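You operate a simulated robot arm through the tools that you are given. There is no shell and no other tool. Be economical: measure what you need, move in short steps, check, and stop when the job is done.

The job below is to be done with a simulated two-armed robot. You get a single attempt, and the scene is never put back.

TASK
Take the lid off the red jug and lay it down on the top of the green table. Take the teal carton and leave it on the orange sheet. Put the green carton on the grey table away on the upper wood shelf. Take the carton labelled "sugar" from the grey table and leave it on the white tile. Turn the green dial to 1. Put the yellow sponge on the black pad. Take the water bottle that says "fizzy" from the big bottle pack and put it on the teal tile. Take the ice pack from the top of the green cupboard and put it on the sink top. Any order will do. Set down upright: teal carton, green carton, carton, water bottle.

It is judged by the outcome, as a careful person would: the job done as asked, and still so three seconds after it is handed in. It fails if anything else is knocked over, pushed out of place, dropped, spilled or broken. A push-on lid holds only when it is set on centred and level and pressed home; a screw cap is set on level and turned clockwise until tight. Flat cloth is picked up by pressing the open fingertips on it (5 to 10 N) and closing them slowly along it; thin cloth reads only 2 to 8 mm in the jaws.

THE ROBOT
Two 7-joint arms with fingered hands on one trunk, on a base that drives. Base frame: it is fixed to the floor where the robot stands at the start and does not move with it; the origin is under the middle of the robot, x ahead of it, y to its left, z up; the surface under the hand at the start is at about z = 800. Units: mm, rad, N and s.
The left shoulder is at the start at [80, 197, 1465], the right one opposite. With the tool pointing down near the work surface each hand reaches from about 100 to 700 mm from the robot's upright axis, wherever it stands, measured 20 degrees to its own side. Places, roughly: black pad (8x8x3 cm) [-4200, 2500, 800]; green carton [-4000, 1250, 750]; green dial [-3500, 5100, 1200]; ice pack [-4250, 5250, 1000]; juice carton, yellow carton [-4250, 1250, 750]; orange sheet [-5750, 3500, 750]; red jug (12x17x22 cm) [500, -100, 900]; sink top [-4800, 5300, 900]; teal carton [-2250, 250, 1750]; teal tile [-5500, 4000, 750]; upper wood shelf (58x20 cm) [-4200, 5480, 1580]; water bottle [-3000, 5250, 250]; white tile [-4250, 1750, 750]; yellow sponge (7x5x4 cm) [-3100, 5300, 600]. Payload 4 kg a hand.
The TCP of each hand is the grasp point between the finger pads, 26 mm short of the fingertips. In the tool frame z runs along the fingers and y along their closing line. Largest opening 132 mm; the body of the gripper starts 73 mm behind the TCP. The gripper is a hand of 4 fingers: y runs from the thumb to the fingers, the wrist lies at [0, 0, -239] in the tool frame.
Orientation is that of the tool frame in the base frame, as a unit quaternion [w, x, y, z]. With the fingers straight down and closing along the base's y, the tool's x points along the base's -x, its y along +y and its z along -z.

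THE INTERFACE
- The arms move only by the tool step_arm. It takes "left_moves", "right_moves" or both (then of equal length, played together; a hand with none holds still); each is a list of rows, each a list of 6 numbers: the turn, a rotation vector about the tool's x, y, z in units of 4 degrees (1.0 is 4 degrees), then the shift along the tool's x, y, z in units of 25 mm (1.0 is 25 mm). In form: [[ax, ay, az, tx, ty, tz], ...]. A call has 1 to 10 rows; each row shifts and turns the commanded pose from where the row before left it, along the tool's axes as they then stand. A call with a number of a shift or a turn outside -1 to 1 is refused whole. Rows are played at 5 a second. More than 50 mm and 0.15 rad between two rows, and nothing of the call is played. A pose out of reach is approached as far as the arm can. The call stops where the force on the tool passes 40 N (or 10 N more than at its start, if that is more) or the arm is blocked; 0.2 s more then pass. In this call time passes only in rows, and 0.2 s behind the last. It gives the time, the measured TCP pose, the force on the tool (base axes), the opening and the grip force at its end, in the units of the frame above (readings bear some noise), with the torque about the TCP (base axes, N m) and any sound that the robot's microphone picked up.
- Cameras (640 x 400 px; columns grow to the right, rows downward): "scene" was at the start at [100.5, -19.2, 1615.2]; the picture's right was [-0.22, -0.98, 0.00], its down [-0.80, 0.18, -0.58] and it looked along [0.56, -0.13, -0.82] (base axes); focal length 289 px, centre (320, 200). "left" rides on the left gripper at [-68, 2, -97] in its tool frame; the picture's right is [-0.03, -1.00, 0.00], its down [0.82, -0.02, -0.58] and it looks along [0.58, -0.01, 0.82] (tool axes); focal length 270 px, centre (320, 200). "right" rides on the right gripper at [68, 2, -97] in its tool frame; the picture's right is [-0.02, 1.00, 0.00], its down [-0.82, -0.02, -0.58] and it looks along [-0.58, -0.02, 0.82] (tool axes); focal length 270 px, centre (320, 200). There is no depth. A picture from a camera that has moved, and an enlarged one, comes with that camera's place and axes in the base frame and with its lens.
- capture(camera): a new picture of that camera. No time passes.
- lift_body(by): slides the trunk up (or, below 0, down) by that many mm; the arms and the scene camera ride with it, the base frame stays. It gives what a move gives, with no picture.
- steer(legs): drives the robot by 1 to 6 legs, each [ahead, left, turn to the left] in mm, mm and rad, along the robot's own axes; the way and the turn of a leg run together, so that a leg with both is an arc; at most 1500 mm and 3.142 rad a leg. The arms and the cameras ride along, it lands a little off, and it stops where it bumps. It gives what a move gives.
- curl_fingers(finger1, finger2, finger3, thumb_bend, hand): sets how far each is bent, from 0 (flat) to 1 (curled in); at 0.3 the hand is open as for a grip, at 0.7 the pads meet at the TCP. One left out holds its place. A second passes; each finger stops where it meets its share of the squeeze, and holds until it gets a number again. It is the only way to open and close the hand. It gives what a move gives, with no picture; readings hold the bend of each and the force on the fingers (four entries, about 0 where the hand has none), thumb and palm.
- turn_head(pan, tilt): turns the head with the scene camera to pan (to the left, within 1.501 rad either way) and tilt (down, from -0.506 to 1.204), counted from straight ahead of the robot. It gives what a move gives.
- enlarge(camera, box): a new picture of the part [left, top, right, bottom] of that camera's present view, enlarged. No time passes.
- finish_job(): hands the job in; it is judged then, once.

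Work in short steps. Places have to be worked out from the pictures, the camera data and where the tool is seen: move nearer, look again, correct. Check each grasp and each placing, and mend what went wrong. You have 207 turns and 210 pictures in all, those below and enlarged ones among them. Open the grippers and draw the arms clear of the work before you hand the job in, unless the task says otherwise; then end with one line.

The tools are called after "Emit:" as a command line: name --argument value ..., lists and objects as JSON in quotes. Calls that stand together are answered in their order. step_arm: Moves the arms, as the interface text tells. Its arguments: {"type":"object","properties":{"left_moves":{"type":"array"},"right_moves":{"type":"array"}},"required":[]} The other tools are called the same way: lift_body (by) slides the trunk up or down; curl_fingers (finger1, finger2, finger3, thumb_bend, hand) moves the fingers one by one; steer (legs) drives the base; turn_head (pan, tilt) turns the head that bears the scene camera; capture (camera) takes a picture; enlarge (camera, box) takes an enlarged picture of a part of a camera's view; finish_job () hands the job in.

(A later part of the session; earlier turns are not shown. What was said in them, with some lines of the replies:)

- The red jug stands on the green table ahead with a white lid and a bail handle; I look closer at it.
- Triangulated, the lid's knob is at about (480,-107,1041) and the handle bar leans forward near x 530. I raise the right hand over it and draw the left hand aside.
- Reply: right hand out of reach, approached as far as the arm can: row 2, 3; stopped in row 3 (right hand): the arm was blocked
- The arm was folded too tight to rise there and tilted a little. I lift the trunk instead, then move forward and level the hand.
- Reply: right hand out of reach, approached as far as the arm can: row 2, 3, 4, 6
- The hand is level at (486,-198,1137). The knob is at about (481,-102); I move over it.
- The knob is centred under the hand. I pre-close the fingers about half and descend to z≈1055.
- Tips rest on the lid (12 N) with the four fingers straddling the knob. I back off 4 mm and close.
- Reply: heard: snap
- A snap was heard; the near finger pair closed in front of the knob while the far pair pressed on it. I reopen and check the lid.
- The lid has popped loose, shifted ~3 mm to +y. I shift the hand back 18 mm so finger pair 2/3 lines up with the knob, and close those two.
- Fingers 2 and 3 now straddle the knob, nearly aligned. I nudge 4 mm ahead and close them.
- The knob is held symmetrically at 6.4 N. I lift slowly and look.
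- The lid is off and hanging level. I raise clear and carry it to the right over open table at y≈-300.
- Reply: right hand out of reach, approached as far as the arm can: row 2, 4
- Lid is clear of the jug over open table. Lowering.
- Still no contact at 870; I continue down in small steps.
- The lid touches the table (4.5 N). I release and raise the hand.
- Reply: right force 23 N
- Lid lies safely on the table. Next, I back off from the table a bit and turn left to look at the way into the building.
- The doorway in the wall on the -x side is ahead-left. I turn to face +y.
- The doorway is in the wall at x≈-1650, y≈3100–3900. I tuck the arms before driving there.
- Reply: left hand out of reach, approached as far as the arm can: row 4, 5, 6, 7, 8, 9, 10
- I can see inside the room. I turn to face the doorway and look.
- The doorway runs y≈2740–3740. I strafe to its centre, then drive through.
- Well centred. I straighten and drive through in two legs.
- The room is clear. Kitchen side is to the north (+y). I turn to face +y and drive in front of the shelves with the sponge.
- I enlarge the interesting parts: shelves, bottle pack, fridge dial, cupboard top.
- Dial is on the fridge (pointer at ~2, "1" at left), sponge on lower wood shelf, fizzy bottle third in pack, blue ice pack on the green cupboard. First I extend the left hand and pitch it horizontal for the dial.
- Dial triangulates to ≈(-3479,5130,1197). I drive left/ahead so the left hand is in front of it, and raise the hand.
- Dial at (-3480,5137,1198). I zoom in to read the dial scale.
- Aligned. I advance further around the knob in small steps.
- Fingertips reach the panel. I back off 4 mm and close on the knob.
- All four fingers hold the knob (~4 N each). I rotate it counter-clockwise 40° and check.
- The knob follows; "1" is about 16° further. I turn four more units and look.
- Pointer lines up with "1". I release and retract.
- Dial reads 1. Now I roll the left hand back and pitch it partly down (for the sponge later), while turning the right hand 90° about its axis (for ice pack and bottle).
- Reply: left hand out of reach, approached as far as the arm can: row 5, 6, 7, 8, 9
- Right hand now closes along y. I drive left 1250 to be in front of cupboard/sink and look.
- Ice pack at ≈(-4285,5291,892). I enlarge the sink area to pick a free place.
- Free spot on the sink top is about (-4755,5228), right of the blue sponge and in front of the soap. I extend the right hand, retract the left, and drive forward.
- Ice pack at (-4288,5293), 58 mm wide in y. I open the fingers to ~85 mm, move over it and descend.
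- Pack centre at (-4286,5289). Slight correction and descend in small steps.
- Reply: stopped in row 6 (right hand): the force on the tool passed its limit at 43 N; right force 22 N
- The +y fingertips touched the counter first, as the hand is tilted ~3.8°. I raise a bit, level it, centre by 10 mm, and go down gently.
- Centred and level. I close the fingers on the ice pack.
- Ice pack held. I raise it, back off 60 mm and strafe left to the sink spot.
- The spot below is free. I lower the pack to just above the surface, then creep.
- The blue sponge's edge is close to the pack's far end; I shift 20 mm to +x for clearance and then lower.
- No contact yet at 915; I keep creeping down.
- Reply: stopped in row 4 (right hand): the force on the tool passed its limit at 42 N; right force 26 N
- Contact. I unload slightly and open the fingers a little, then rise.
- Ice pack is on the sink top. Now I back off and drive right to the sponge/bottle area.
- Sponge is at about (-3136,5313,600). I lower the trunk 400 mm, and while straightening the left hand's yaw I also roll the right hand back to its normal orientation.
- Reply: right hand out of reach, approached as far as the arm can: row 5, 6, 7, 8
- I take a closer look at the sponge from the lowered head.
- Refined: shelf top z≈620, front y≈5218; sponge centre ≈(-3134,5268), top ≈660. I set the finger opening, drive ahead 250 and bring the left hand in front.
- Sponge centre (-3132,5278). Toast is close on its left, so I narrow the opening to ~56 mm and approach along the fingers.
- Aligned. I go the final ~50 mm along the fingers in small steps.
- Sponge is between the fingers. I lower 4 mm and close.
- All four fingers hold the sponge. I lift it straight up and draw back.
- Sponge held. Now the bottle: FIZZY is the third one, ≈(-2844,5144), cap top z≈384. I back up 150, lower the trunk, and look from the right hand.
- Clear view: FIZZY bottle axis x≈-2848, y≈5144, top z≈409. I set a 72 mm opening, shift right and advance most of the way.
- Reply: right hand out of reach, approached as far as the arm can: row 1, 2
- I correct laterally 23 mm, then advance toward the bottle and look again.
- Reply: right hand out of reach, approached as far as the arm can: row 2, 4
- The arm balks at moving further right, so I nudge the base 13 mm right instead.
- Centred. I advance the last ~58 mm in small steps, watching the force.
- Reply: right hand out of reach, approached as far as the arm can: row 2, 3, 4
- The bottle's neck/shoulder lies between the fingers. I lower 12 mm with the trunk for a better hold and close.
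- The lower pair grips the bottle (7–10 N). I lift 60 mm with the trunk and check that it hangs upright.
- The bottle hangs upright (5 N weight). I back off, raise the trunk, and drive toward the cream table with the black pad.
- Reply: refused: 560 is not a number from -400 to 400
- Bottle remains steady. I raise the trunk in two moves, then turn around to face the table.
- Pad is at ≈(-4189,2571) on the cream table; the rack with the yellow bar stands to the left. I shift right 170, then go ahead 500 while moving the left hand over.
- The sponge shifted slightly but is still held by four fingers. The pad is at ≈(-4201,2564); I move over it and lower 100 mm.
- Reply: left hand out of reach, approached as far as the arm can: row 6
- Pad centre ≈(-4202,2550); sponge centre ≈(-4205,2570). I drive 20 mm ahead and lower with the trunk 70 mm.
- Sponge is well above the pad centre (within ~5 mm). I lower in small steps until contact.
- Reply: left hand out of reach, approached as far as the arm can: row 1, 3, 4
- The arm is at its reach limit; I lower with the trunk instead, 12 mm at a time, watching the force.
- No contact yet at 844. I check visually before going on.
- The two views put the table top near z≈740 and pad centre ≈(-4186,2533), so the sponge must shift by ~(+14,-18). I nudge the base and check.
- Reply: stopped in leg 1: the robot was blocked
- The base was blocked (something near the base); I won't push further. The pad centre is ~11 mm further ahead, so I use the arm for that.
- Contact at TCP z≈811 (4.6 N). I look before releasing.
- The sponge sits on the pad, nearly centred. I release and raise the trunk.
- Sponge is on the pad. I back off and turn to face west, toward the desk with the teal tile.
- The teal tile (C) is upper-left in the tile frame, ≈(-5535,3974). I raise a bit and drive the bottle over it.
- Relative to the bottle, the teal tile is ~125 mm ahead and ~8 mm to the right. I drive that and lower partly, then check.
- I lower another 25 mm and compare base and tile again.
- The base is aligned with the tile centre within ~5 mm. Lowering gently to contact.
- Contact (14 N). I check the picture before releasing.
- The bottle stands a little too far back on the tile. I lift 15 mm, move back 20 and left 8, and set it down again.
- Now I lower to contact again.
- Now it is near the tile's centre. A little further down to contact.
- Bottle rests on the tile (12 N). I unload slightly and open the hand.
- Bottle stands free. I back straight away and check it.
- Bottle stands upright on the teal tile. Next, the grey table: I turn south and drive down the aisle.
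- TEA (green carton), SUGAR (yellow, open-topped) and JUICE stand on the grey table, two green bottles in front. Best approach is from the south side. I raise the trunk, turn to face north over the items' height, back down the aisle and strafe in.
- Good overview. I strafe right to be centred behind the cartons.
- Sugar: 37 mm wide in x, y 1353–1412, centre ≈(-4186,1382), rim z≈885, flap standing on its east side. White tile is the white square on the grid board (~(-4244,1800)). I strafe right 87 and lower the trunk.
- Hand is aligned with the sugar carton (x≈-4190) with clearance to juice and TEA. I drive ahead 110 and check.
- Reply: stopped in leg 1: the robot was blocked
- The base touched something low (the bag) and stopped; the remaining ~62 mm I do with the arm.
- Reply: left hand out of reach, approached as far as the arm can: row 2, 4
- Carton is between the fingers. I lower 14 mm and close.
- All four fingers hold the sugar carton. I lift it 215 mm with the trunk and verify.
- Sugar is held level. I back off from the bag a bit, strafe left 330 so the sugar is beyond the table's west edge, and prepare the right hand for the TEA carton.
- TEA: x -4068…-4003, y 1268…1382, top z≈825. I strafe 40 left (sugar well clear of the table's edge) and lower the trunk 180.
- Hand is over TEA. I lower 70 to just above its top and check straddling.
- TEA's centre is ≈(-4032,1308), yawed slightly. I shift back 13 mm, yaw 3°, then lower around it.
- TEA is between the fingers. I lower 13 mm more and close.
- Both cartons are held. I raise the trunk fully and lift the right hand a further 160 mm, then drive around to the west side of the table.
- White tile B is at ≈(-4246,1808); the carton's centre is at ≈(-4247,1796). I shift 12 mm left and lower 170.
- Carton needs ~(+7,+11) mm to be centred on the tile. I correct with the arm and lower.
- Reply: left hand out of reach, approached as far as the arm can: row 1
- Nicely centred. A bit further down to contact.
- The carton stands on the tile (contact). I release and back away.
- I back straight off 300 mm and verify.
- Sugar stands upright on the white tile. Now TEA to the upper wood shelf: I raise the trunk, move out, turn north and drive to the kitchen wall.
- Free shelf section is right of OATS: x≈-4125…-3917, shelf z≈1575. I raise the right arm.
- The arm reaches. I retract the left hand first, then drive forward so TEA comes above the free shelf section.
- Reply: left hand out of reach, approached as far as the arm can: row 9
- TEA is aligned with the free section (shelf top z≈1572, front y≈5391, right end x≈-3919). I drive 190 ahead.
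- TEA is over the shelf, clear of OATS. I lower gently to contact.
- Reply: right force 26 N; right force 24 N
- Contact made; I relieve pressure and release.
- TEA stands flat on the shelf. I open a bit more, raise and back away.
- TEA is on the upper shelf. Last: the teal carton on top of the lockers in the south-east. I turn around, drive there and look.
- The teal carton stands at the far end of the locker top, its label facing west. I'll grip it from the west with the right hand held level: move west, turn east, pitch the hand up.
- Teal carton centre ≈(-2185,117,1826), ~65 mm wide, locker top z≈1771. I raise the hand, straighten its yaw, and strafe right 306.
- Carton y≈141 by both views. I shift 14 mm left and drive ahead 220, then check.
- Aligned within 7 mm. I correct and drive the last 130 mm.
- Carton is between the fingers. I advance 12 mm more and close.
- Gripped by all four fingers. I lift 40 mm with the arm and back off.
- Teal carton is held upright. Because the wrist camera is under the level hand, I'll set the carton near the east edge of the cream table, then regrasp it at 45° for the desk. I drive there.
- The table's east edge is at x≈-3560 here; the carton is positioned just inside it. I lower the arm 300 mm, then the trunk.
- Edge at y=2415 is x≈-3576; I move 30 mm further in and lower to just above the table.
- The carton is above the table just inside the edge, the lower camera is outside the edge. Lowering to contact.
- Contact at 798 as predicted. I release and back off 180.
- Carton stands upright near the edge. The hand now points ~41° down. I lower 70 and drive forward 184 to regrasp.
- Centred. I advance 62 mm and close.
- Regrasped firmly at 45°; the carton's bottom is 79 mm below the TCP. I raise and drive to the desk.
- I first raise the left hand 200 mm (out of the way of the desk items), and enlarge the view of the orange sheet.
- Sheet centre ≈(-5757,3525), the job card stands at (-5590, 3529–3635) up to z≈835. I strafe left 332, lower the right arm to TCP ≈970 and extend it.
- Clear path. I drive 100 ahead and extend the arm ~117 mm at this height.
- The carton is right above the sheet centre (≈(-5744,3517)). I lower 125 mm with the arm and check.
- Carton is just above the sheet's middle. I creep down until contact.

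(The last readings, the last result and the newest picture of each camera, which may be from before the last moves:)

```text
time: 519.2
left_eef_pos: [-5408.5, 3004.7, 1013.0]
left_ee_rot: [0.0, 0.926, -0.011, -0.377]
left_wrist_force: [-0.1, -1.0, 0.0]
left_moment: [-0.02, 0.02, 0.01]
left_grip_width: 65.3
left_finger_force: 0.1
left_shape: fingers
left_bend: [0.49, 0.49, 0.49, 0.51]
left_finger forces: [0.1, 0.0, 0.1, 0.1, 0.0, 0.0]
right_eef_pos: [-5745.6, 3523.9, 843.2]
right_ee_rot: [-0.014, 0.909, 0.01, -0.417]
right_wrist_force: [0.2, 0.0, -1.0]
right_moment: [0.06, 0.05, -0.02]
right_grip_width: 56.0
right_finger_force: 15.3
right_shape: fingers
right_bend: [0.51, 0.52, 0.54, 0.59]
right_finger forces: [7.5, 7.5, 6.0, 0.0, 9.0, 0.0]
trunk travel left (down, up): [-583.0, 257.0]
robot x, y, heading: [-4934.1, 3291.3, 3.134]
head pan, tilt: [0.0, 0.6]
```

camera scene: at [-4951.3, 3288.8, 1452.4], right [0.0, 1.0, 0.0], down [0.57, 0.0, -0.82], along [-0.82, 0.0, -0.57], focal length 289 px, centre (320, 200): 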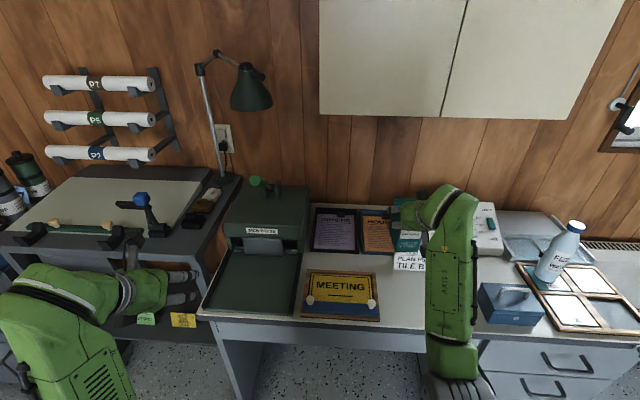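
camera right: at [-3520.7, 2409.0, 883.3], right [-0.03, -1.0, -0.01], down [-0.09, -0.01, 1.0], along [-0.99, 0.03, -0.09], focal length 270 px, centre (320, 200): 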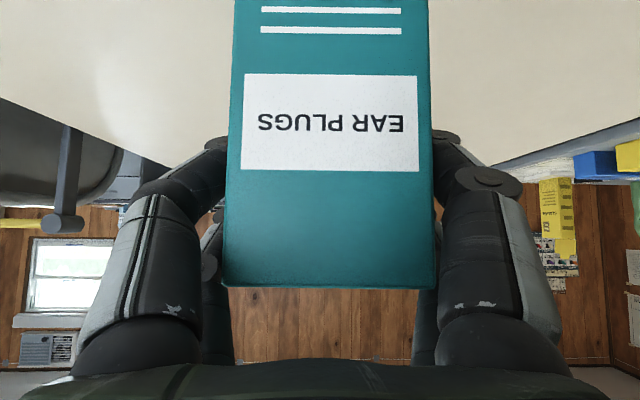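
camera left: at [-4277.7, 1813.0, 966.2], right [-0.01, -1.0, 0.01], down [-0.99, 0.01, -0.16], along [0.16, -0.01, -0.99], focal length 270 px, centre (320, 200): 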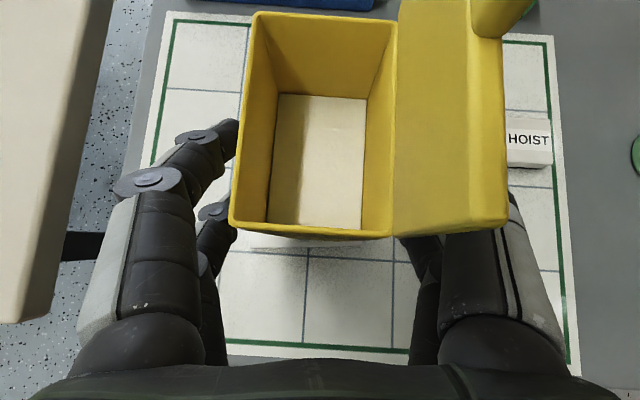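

Emit:
step_arm --right_moves '[[0, 0, 0, 0.1, 0, 0.09], [0, 0, 0, 0.1, 0, 0.09], [0, 0, 0, 0.1, 0, 0.09], [0, 0, 0, 0.1, 0, 0.09]]'

Emit:
enlarge --camera "scene" --box '[350, 180, 450, 280]'

```text
time: 520.2
left_eef_pos: [-5406.9, 3003.2, 1013.8]
left_ee_rot: [0.0, 0.926, -0.011, -0.378]
left_wrist_force: [-0.2, -0.3, 0.5]
left_moment: [0.01, 0.0, 0.04]
left_grip_width: 65.3
left_finger_force: 0.0
left_shape: fingers
left_bend: [0.49, 0.49, 0.49, 0.51]
left_finger forces: [0.0, 0.0, 0.1, 0.0, 0.0, 0.1]
right_eef_pos: [-5744.7, 3525.0, 836.4]
right_ee_rot: [-0.016, 0.906, 0.01, -0.422]
right_wrist_force: [-2.3, 0.3, 13.8]
right_moment: [-0.12, 0.25, -0.03]
right_grip_width: 55.8
right_finger_force: 15.3
right_shape: fingers
right_bend: [0.51, 0.52, 0.54, 0.59]
right_finger forces: [7.7, 7.5, 6.3, 0.0, 9.7, 0.0]
trunk travel left (down, up): [-583.0, 257.0]
robot x, y, heading: [-4933.6, 3289.6, 3.138]
head pan, tilt: [0.0, 0.6]
```

```text
4.00 times, centred on (400, 230) of scene
camera zoom: at [-5046.1, 3288.0, 1452.9], right [0.0, 1.0, 0.0], down [0.56, 0.0, -0.83], along [-0.83, 0.0, -0.56], focal length 1155 px, centre (0, 80)
```

zoom: 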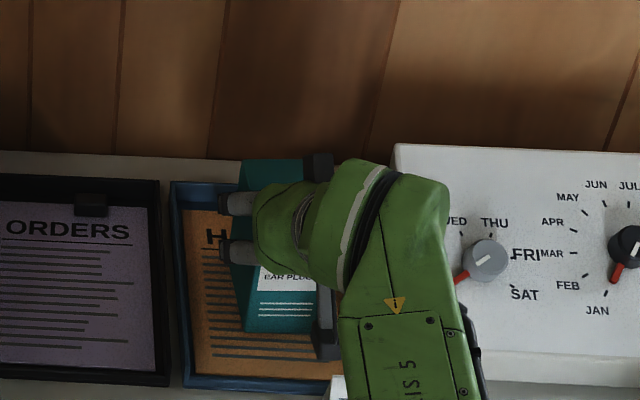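

Contact on the sheet (14 N). I unload slightly and release.

Emit:
step_arm --right_moves '[[0, 0, 0, -0.1, 0, -0.09]]'

Emit:
curl_fingers --hand "right" --finger1 0.42 --finger2 0.42 --finger3 0.42 --thumb_bend 0.44

Emit:
capture --camera "right"

```text
time: 520.6
left_eef_pos: [-5407.2, 3004.7, 1014.1]
left_ee_rot: [-0.002, 0.926, -0.012, -0.377]
left_wrist_force: [0.4, -0.8, 0.0]
left_moment: [-0.01, 0.02, 0.03]
left_grip_width: 65.5
left_finger_force: 0.0
left_shape: fingers
left_bend: [0.49, 0.49, 0.49, 0.51]
left_finger forces: [0.1, 0.1, 0.0, 0.0, 0.1, 0.1]
right_eef_pos: [-5744.6, 3523.9, 836.1]
right_ee_rot: [-0.016, 0.908, 0.009, -0.419]
right_wrist_force: [-4.8, -0.4, 12.5]
right_moment: [-0.12, 0.24, -0.04]
right_grip_width: 55.7
right_finger_force: 15.4
right_shape: fingers
right_bend: [0.51, 0.52, 0.54, 0.59]
right_finger forces: [7.5, 7.7, 6.2, 0.0, 9.7, 0.0]
trunk travel left (down, up): [-583.0, 257.0]
robot x, y, heading: [-4928.2, 3292.8, 3.139]
head pan, tilt: [0.0, 0.6]
```

```text
time: 521.6
left_eef_pos: [-5408.9, 3004.4, 1013.6]
left_ee_rot: [-0.001, 0.926, -0.011, -0.377]
left_wrist_force: [-0.9, -0.9, -0.4]
left_moment: [0.0, 0.0, 0.0]
left_grip_width: 65.5
left_finger_force: 0.0
left_shape: fingers
left_bend: [0.49, 0.49, 0.49, 0.51]
left_finger forces: [0.0, 0.0, 0.1, 0.0, 0.0, 0.1]
right_eef_pos: [-5744.8, 3525.2, 832.8]
right_ee_rot: [-0.015, 0.909, 0.01, -0.417]
right_wrist_force: [-0.2, 0.4, 0.8]
right_moment: [0.02, 0.0, 0.01]
right_grip_width: 89.0
right_finger_force: 0.0
right_shape: fingers
right_bend: [0.42, 0.42, 0.42, 0.44]
right_finger forces: [0.1, 0.1, 0.1, 0.0, 0.1, 0.1]
trunk travel left (down, up): [-583.0, 257.0]
robot x, y, heading: [-4931.5, 3287.8, 3.14]
head pan, tilt: [0.0, 0.6]
```

```text
21 pictures are left
camera right: at [-5626.8, 3523.1, 845.8], right [-0.01, -1.0, -0.02], down [-0.09, -0.01, 1.0], along [-1.0, 0.01, -0.09], focal length 270 px, centre (320, 200)
```

right: 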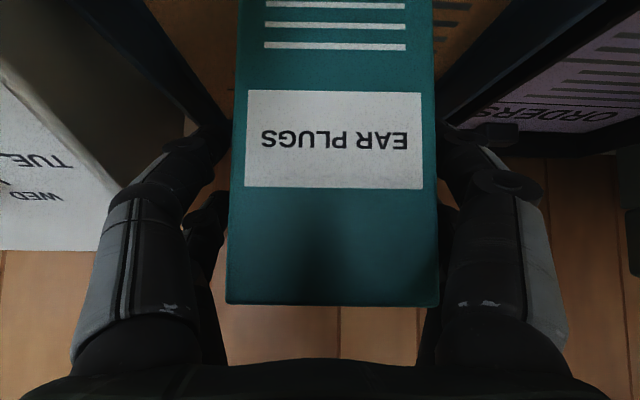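

Fingers are clear. I open a little more, raise vertically 225 mm and check.

Emit:
curl_fingers --hand "right" --finger1 0.38 --finger2 0.38 --finger3 0.38 --thumb_bend 0.42

Emit:
step_arm --right_moves '[[0, 0, 0, -0.758, 0, -0.653], [0, 0, 0, -0.758, 0, -0.653], [0, 0, 0, -0.758, 0, -0.653], [0, 0, 0, -0.758, 0, -0.653], [0, 0, 0, -0.758, 0, -0.653], [0, 0, 0, -0.758, 0, -0.653], [0, 0, 0, -0.758, 0, -0.653], [0, 0, 0, -0.758, 0, -0.653], [0, 0, 0, -0.758, 0, -0.653]]'

Emit:
enlarge --camera "scene" --box '[300, 130, 480, 290]'

```text
time: 522.6
left_eef_pos: [-5409.0, 3003.9, 1013.6]
left_ee_rot: [-0.001, 0.926, -0.011, -0.377]
left_wrist_force: [0.2, -0.3, 0.7]
left_moment: [-0.03, -0.01, -0.03]
left_grip_width: 65.5
left_finger_force: 0.1
left_shape: fingers
left_bend: [0.49, 0.49, 0.49, 0.51]
left_finger forces: [0.0, 0.1, 0.1, 0.0, 0.0, 0.1]
right_eef_pos: [-5746.1, 3524.9, 833.4]
right_ee_rot: [-0.015, 0.908, 0.01, -0.418]
right_wrist_force: [-0.4, 0.3, 0.2]
right_moment: [0.02, 0.02, 0.02]
right_grip_width: 99.4
right_finger_force: 0.1
right_shape: fingers
right_bend: [0.38, 0.38, 0.38, 0.42]
right_finger forces: [0.0, 0.1, 0.0, 0.0, 0.0, 0.0]
trunk travel left (down, up): [-583.0, 257.0]
robot x, y, heading: [-4927.8, 3290.4, 3.138]
head pan, tilt: [0.0, 0.6]
```

```text
time: 524.6
left_eef_pos: [-5407.7, 3004.4, 1012.9]
left_ee_rot: [-0.002, 0.926, -0.012, -0.376]
left_wrist_force: [-0.2, 0.0, -0.7]
left_moment: [-0.01, 0.01, -0.01]
left_grip_width: 65.6
left_finger_force: 0.1
left_shape: fingers
left_bend: [0.49, 0.49, 0.49, 0.51]
left_finger forces: [0.0, 0.0, 0.1, 0.0, 0.0, 0.0]
right_eef_pos: [-5742.7, 3516.0, 1057.3]
right_ee_rot: [-0.014, 0.909, 0.011, -0.417]
right_wrist_force: [0.5, 0.2, -0.6]
right_moment: [0.02, 0.02, 0.02]
right_grip_width: 99.3
right_finger_force: 0.0
right_shape: fingers
right_bend: [0.38, 0.38, 0.38, 0.42]
right_finger forces: [0.0, 0.0, 0.0, 0.0, 0.0, 0.0]
trunk travel left (down, up): [-583.0, 257.0]
robot x, y, heading: [-4930.7, 3294.6, 3.136]
head pan, tilt: [0.0, 0.6]
```

```text
2.50 times, centred on (390, 210) of scene
camera zoom: at [-5048.8, 3288.4, 1452.4], right [0.0, 1.0, 0.0], down [0.56, 0.0, -0.83], along [-0.83, 0.0, -0.56], focal length 722 px, centre (145, 175)
```

zoom: 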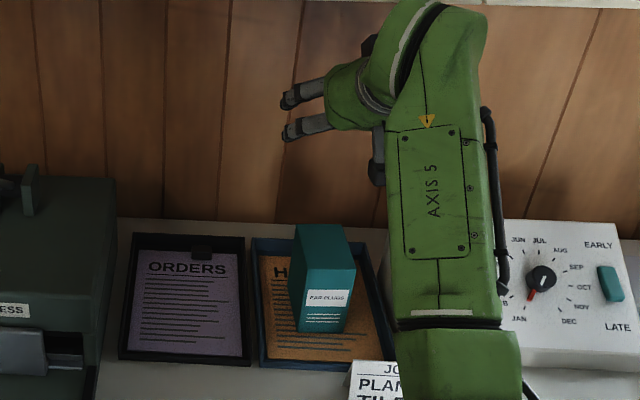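

All placed. I back away from the desk and open both hands.

Emit:
steer --legs '[[-500, 0, 0]]'

Emit:
curl_fingers --hand "left" --finger1 0.3 --finger2 0.3 --finger3 0.3 --thumb_bend 0.3

Emit:
curl_fingers --hand "right" --finger1 0.3 --finger2 0.3 --finger3 0.3 --thumb_bend 0.3

Emit:
capture --camera "scene"

Emit:
turn_head --pan -1.3 --tilt 0.2

Emit:
capture --camera "scene"

Emit:
turn_head --pan 1.4 --tilt 0.5

Emit:
capture --camera "scene"

```text
time: 527.5
left_eef_pos: [-4930.4, 3008.5, 1015.2]
left_ee_rot: [-0.002, 0.926, -0.014, -0.378]
left_wrist_force: [-0.3, 0.3, 0.9]
left_moment: [-0.01, 0.01, -0.01]
left_grip_width: 65.4
left_finger_force: 0.0
left_shape: fingers
left_bend: [0.49, 0.49, 0.49, 0.51]
left_finger forces: [0.0, 0.0, 0.0, 0.0, 0.1, 0.0]
right_eef_pos: [-5261.1, 3522.4, 1061.5]
right_ee_rot: [-0.017, 0.908, 0.006, -0.419]
right_wrist_force: [0.8, -0.1, 0.8]
right_moment: [-0.01, -0.01, -0.01]
right_grip_width: 99.3
right_finger_force: 0.1
right_shape: fingers
right_bend: [0.38, 0.38, 0.38, 0.42]
right_finger forces: [0.0, 0.0, 0.1, 0.1, 0.0, 0.1]
trunk travel left (down, up): [-583.0, 257.0]
robot x, y, heading: [-4453.6, 3293.1, 3.127]
head pan, tilt: [0.0, 0.6]
stopped in leg 1: the robot was blocked; the commanded pose is now the measured one
```

```text
time: 528.5
left_eef_pos: [-4932.9, 3008.2, 1013.4]
left_ee_rot: [-0.002, 0.927, -0.014, -0.376]
left_wrist_force: [0.2, -0.8, 0.0]
left_moment: [0.01, -0.01, 0.01]
left_grip_width: 132.2
left_finger_force: 0.1
left_shape: fingers
left_bend: [0.3, 0.3, 0.3, 0.3]
left_finger forces: [0.0, 0.0, 0.1, 0.1, 0.1, 0.0]
right_eef_pos: [-5266.4, 3522.5, 1057.5]
right_ee_rot: [-0.016, 0.909, 0.007, -0.416]
right_wrist_force: [0.2, -0.4, 0.7]
right_moment: [-0.03, 0.0, 0.01]
right_grip_width: 99.4
right_finger_force: 0.0
right_shape: fingers
right_bend: [0.38, 0.38, 0.38, 0.42]
right_finger forces: [0.1, 0.0, 0.0, 0.0, 0.0, 0.1]
trunk travel left (down, up): [-583.0, 257.0]
robot x, y, heading: [-4454.8, 3289.8, 3.127]
head pan, tilt: [0.0, 0.6]
```

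```text
time: 529.5
left_eef_pos: [-4933.0, 3009.0, 1013.2]
left_ee_rot: [-0.002, 0.926, -0.014, -0.377]
left_wrist_force: [0.4, 0.2, 0.3]
left_moment: [-0.02, 0.0, 0.0]
left_grip_width: 132.6
left_finger_force: 0.1
left_shape: fingers
left_bend: [0.3, 0.3, 0.3, 0.3]
left_finger forces: [0.1, 0.0, 0.0, 0.0, 0.0, 0.0]
right_eef_pos: [-5266.3, 3523.0, 1058.2]
right_ee_rot: [-0.015, 0.909, 0.008, -0.418]
right_wrist_force: [0.2, -0.1, 0.9]
right_moment: [-0.01, 0.0, -0.03]
right_grip_width: 132.4
right_finger_force: 0.0
right_shape: fingers
right_bend: [0.3, 0.3, 0.3, 0.3]
right_finger forces: [0.0, 0.1, 0.1, 0.0, 0.0, 0.0]
trunk travel left (down, up): [-583.0, 257.0]
robot x, y, heading: [-4454.8, 3292.6, 3.133]
head pan, tilt: [0.0, 0.6]
```

```text
19 pictures are left
camera scene: at [-4572.1, 3290.0, 1452.4], right [0.01, 1.0, 0.0], down [0.57, -0.01, -0.82], along [-0.82, 0.01, -0.57], focal length 289 px, centre (320, 200)
```

scene: 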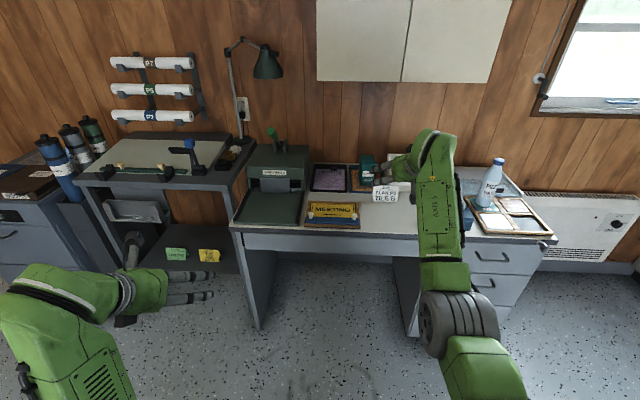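

```text
time: 531.0
left_eef_pos: [-4933.3, 3008.1, 1013.4]
left_ee_rot: [-0.002, 0.926, -0.014, -0.376]
left_wrist_force: [0.7, 0.5, 0.6]
left_moment: [-0.02, -0.03, 0.02]
left_grip_width: 132.1
left_finger_force: 0.0
left_shape: fingers
left_bend: [0.3, 0.3, 0.3, 0.3]
left_finger forces: [0.0, 0.0, 0.0, 0.0, 0.1, 0.0]
right_eef_pos: [-5265.3, 3524.0, 1056.2]
right_ee_rot: [-0.015, 0.908, 0.007, -0.418]
right_wrist_force: [0.4, -0.1, -0.7]
right_moment: [0.01, -0.01, 0.01]
right_grip_width: 132.4
right_finger_force: 0.0
right_shape: fingers
right_bend: [0.3, 0.3, 0.3, 0.3]
right_finger forces: [0.0, 0.1, 0.0, 0.0, 0.1, 0.1]
trunk travel left (down, up): [-583.0, 257.0]
robot x, y, heading: [-4453.3, 3293.7, 3.132]
head pan, tilt: [-1.3, 0.201]
```

```text
18 pictures are left
camera scene: at [-4507.7, 3379.2, 1489.2], right [0.97, 0.26, 0.0], down [0.05, -0.19, -0.98], along [-0.25, 0.95, -0.2], focal length 289 px, centre (320, 200)
```

scene: 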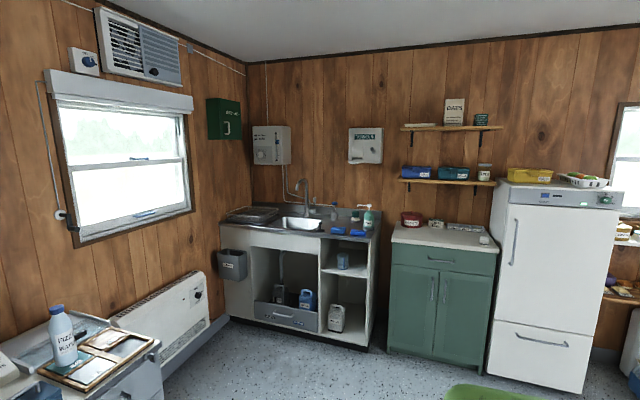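

```text
time: 533.4
left_eef_pos: [-4933.1, 3008.3, 1012.6]
left_ee_rot: [-0.002, 0.926, -0.014, -0.377]
left_wrist_force: [-0.4, 0.0, -0.4]
left_moment: [-0.01, -0.02, 0.02]
left_grip_width: 132.5
left_finger_force: 0.1
left_shape: fingers
left_bend: [0.3, 0.3, 0.3, 0.3]
left_finger forces: [0.0, 0.0, 0.0, 0.0, 0.0, 0.1]
right_eef_pos: [-5264.9, 3523.1, 1058.2]
right_ee_rot: [-0.015, 0.909, 0.007, -0.417]
right_wrist_force: [-0.6, -0.2, 0.5]
right_moment: [0.03, 0.0, 0.03]
right_grip_width: 132.4
right_finger_force: 0.1
right_shape: fingers
right_bend: [0.3, 0.3, 0.3, 0.3]
right_finger forces: [0.0, 0.0, 0.1, 0.0, 0.0, 0.0]
trunk travel left (down, up): [-583.0, 257.0]
robot x, y, heading: [-4454.3, 3294.6, 3.131]
head pan, tilt: [1.4, 0.499]
```

```text
17 pictures are left
camera scene: at [-4500.0, 3199.6, 1461.5], right [-0.98, 0.18, 0.0], down [0.09, 0.47, -0.88], along [-0.16, -0.86, -0.48], focal length 289 px, centre (320, 200)
```

scene: 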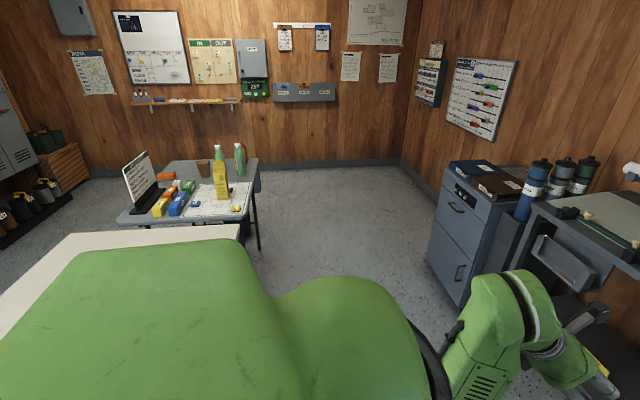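

Backing stopped against the chair rack. I move forward and look back at it to make sure nothing was displaced.

Emit:
steer --legs '[[200, -250, 0], [0, 0, 1.3]]'

Emit:
turn_head --pan 0.7 --tilt 0.6

Emit:
capture --camera "scene"

```text
time: 538.7
left_eef_pos: [-4503.1, 3003.9, 1012.5]
left_ee_rot: [0.227, 0.745, 0.551, -0.3]
left_wrist_force: [-1.2, -1.1, -0.2]
left_moment: [0.03, -0.01, -0.03]
left_grip_width: 132.8
left_finger_force: 0.1
left_shape: fingers
left_bend: [0.3, 0.3, 0.3, 0.3]
left_finger forces: [0.1, 0.0, 0.0, 0.0, 0.0, 0.1]
right_eef_pos: [-5087.2, 2818.4, 1057.4]
right_ee_rot: [0.241, 0.718, 0.556, -0.341]
right_wrist_force: [1.2, 0.1, 0.9]
right_moment: [0.01, 0.0, 0.02]
right_grip_width: 132.7
right_finger_force: 0.1
right_shape: fingers
right_bend: [0.3, 0.3, 0.3, 0.3]
right_finger forces: [0.1, 0.0, 0.0, 0.0, 0.1, 0.0]
trunk travel left (down, up): [-583.0, 257.0]
robot x, y, heading: [-4650.2, 3539.7, -1.847]
head pan, tilt: [1.4, 0.499]
```

```text
time: 539.8
left_eef_pos: [-4503.4, 3003.9, 1013.7]
left_ee_rot: [0.228, 0.744, 0.551, -0.3]
left_wrist_force: [0.3, 1.3, -0.4]
left_moment: [-0.03, 0.01, 0.0]
left_grip_width: 132.2
left_finger_force: 0.2
left_shape: fingers
left_bend: [0.3, 0.3, 0.3, 0.3]
left_finger forces: [0.0, 0.0, 0.0, 0.0, 0.1, 0.0]
right_eef_pos: [-5087.4, 2818.4, 1057.3]
right_ee_rot: [0.241, 0.718, 0.557, -0.341]
right_wrist_force: [0.0, 0.0, -0.4]
right_moment: [0.03, 0.0, -0.03]
right_grip_width: 132.5
right_finger_force: 0.1
right_shape: fingers
right_bend: [0.3, 0.3, 0.3, 0.3]
right_finger forces: [0.1, 0.0, 0.0, 0.1, 0.0, 0.1]
trunk travel left (down, up): [-583.0, 257.0]
robot x, y, heading: [-4654.1, 3542.2, -1.852]
head pan, tilt: [0.7, 0.6]
```

```text
16 pictures are left
camera scene: at [-4622.1, 3428.5, 1452.4], right [-0.91, -0.41, 0.0], down [-0.23, 0.52, -0.83], along [0.34, -0.75, -0.56], focal length 289 px, centre (320, 200)
```

scene: 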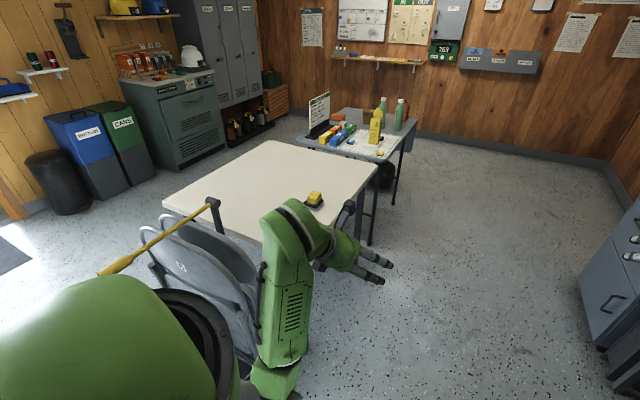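

The rack stands as before. The sponge, sugar, bottles and the rest are in place, the hands are open and the arms are clear, so I hand the job in.

Emit:
finish_job

```text
The job is handed in.
```

All eight tasks were done and handed in, and every item was seen in its place after release; the base stopped against the chair rack twice and the floor bag once, the rack still stands, and the bag was not checked closely.
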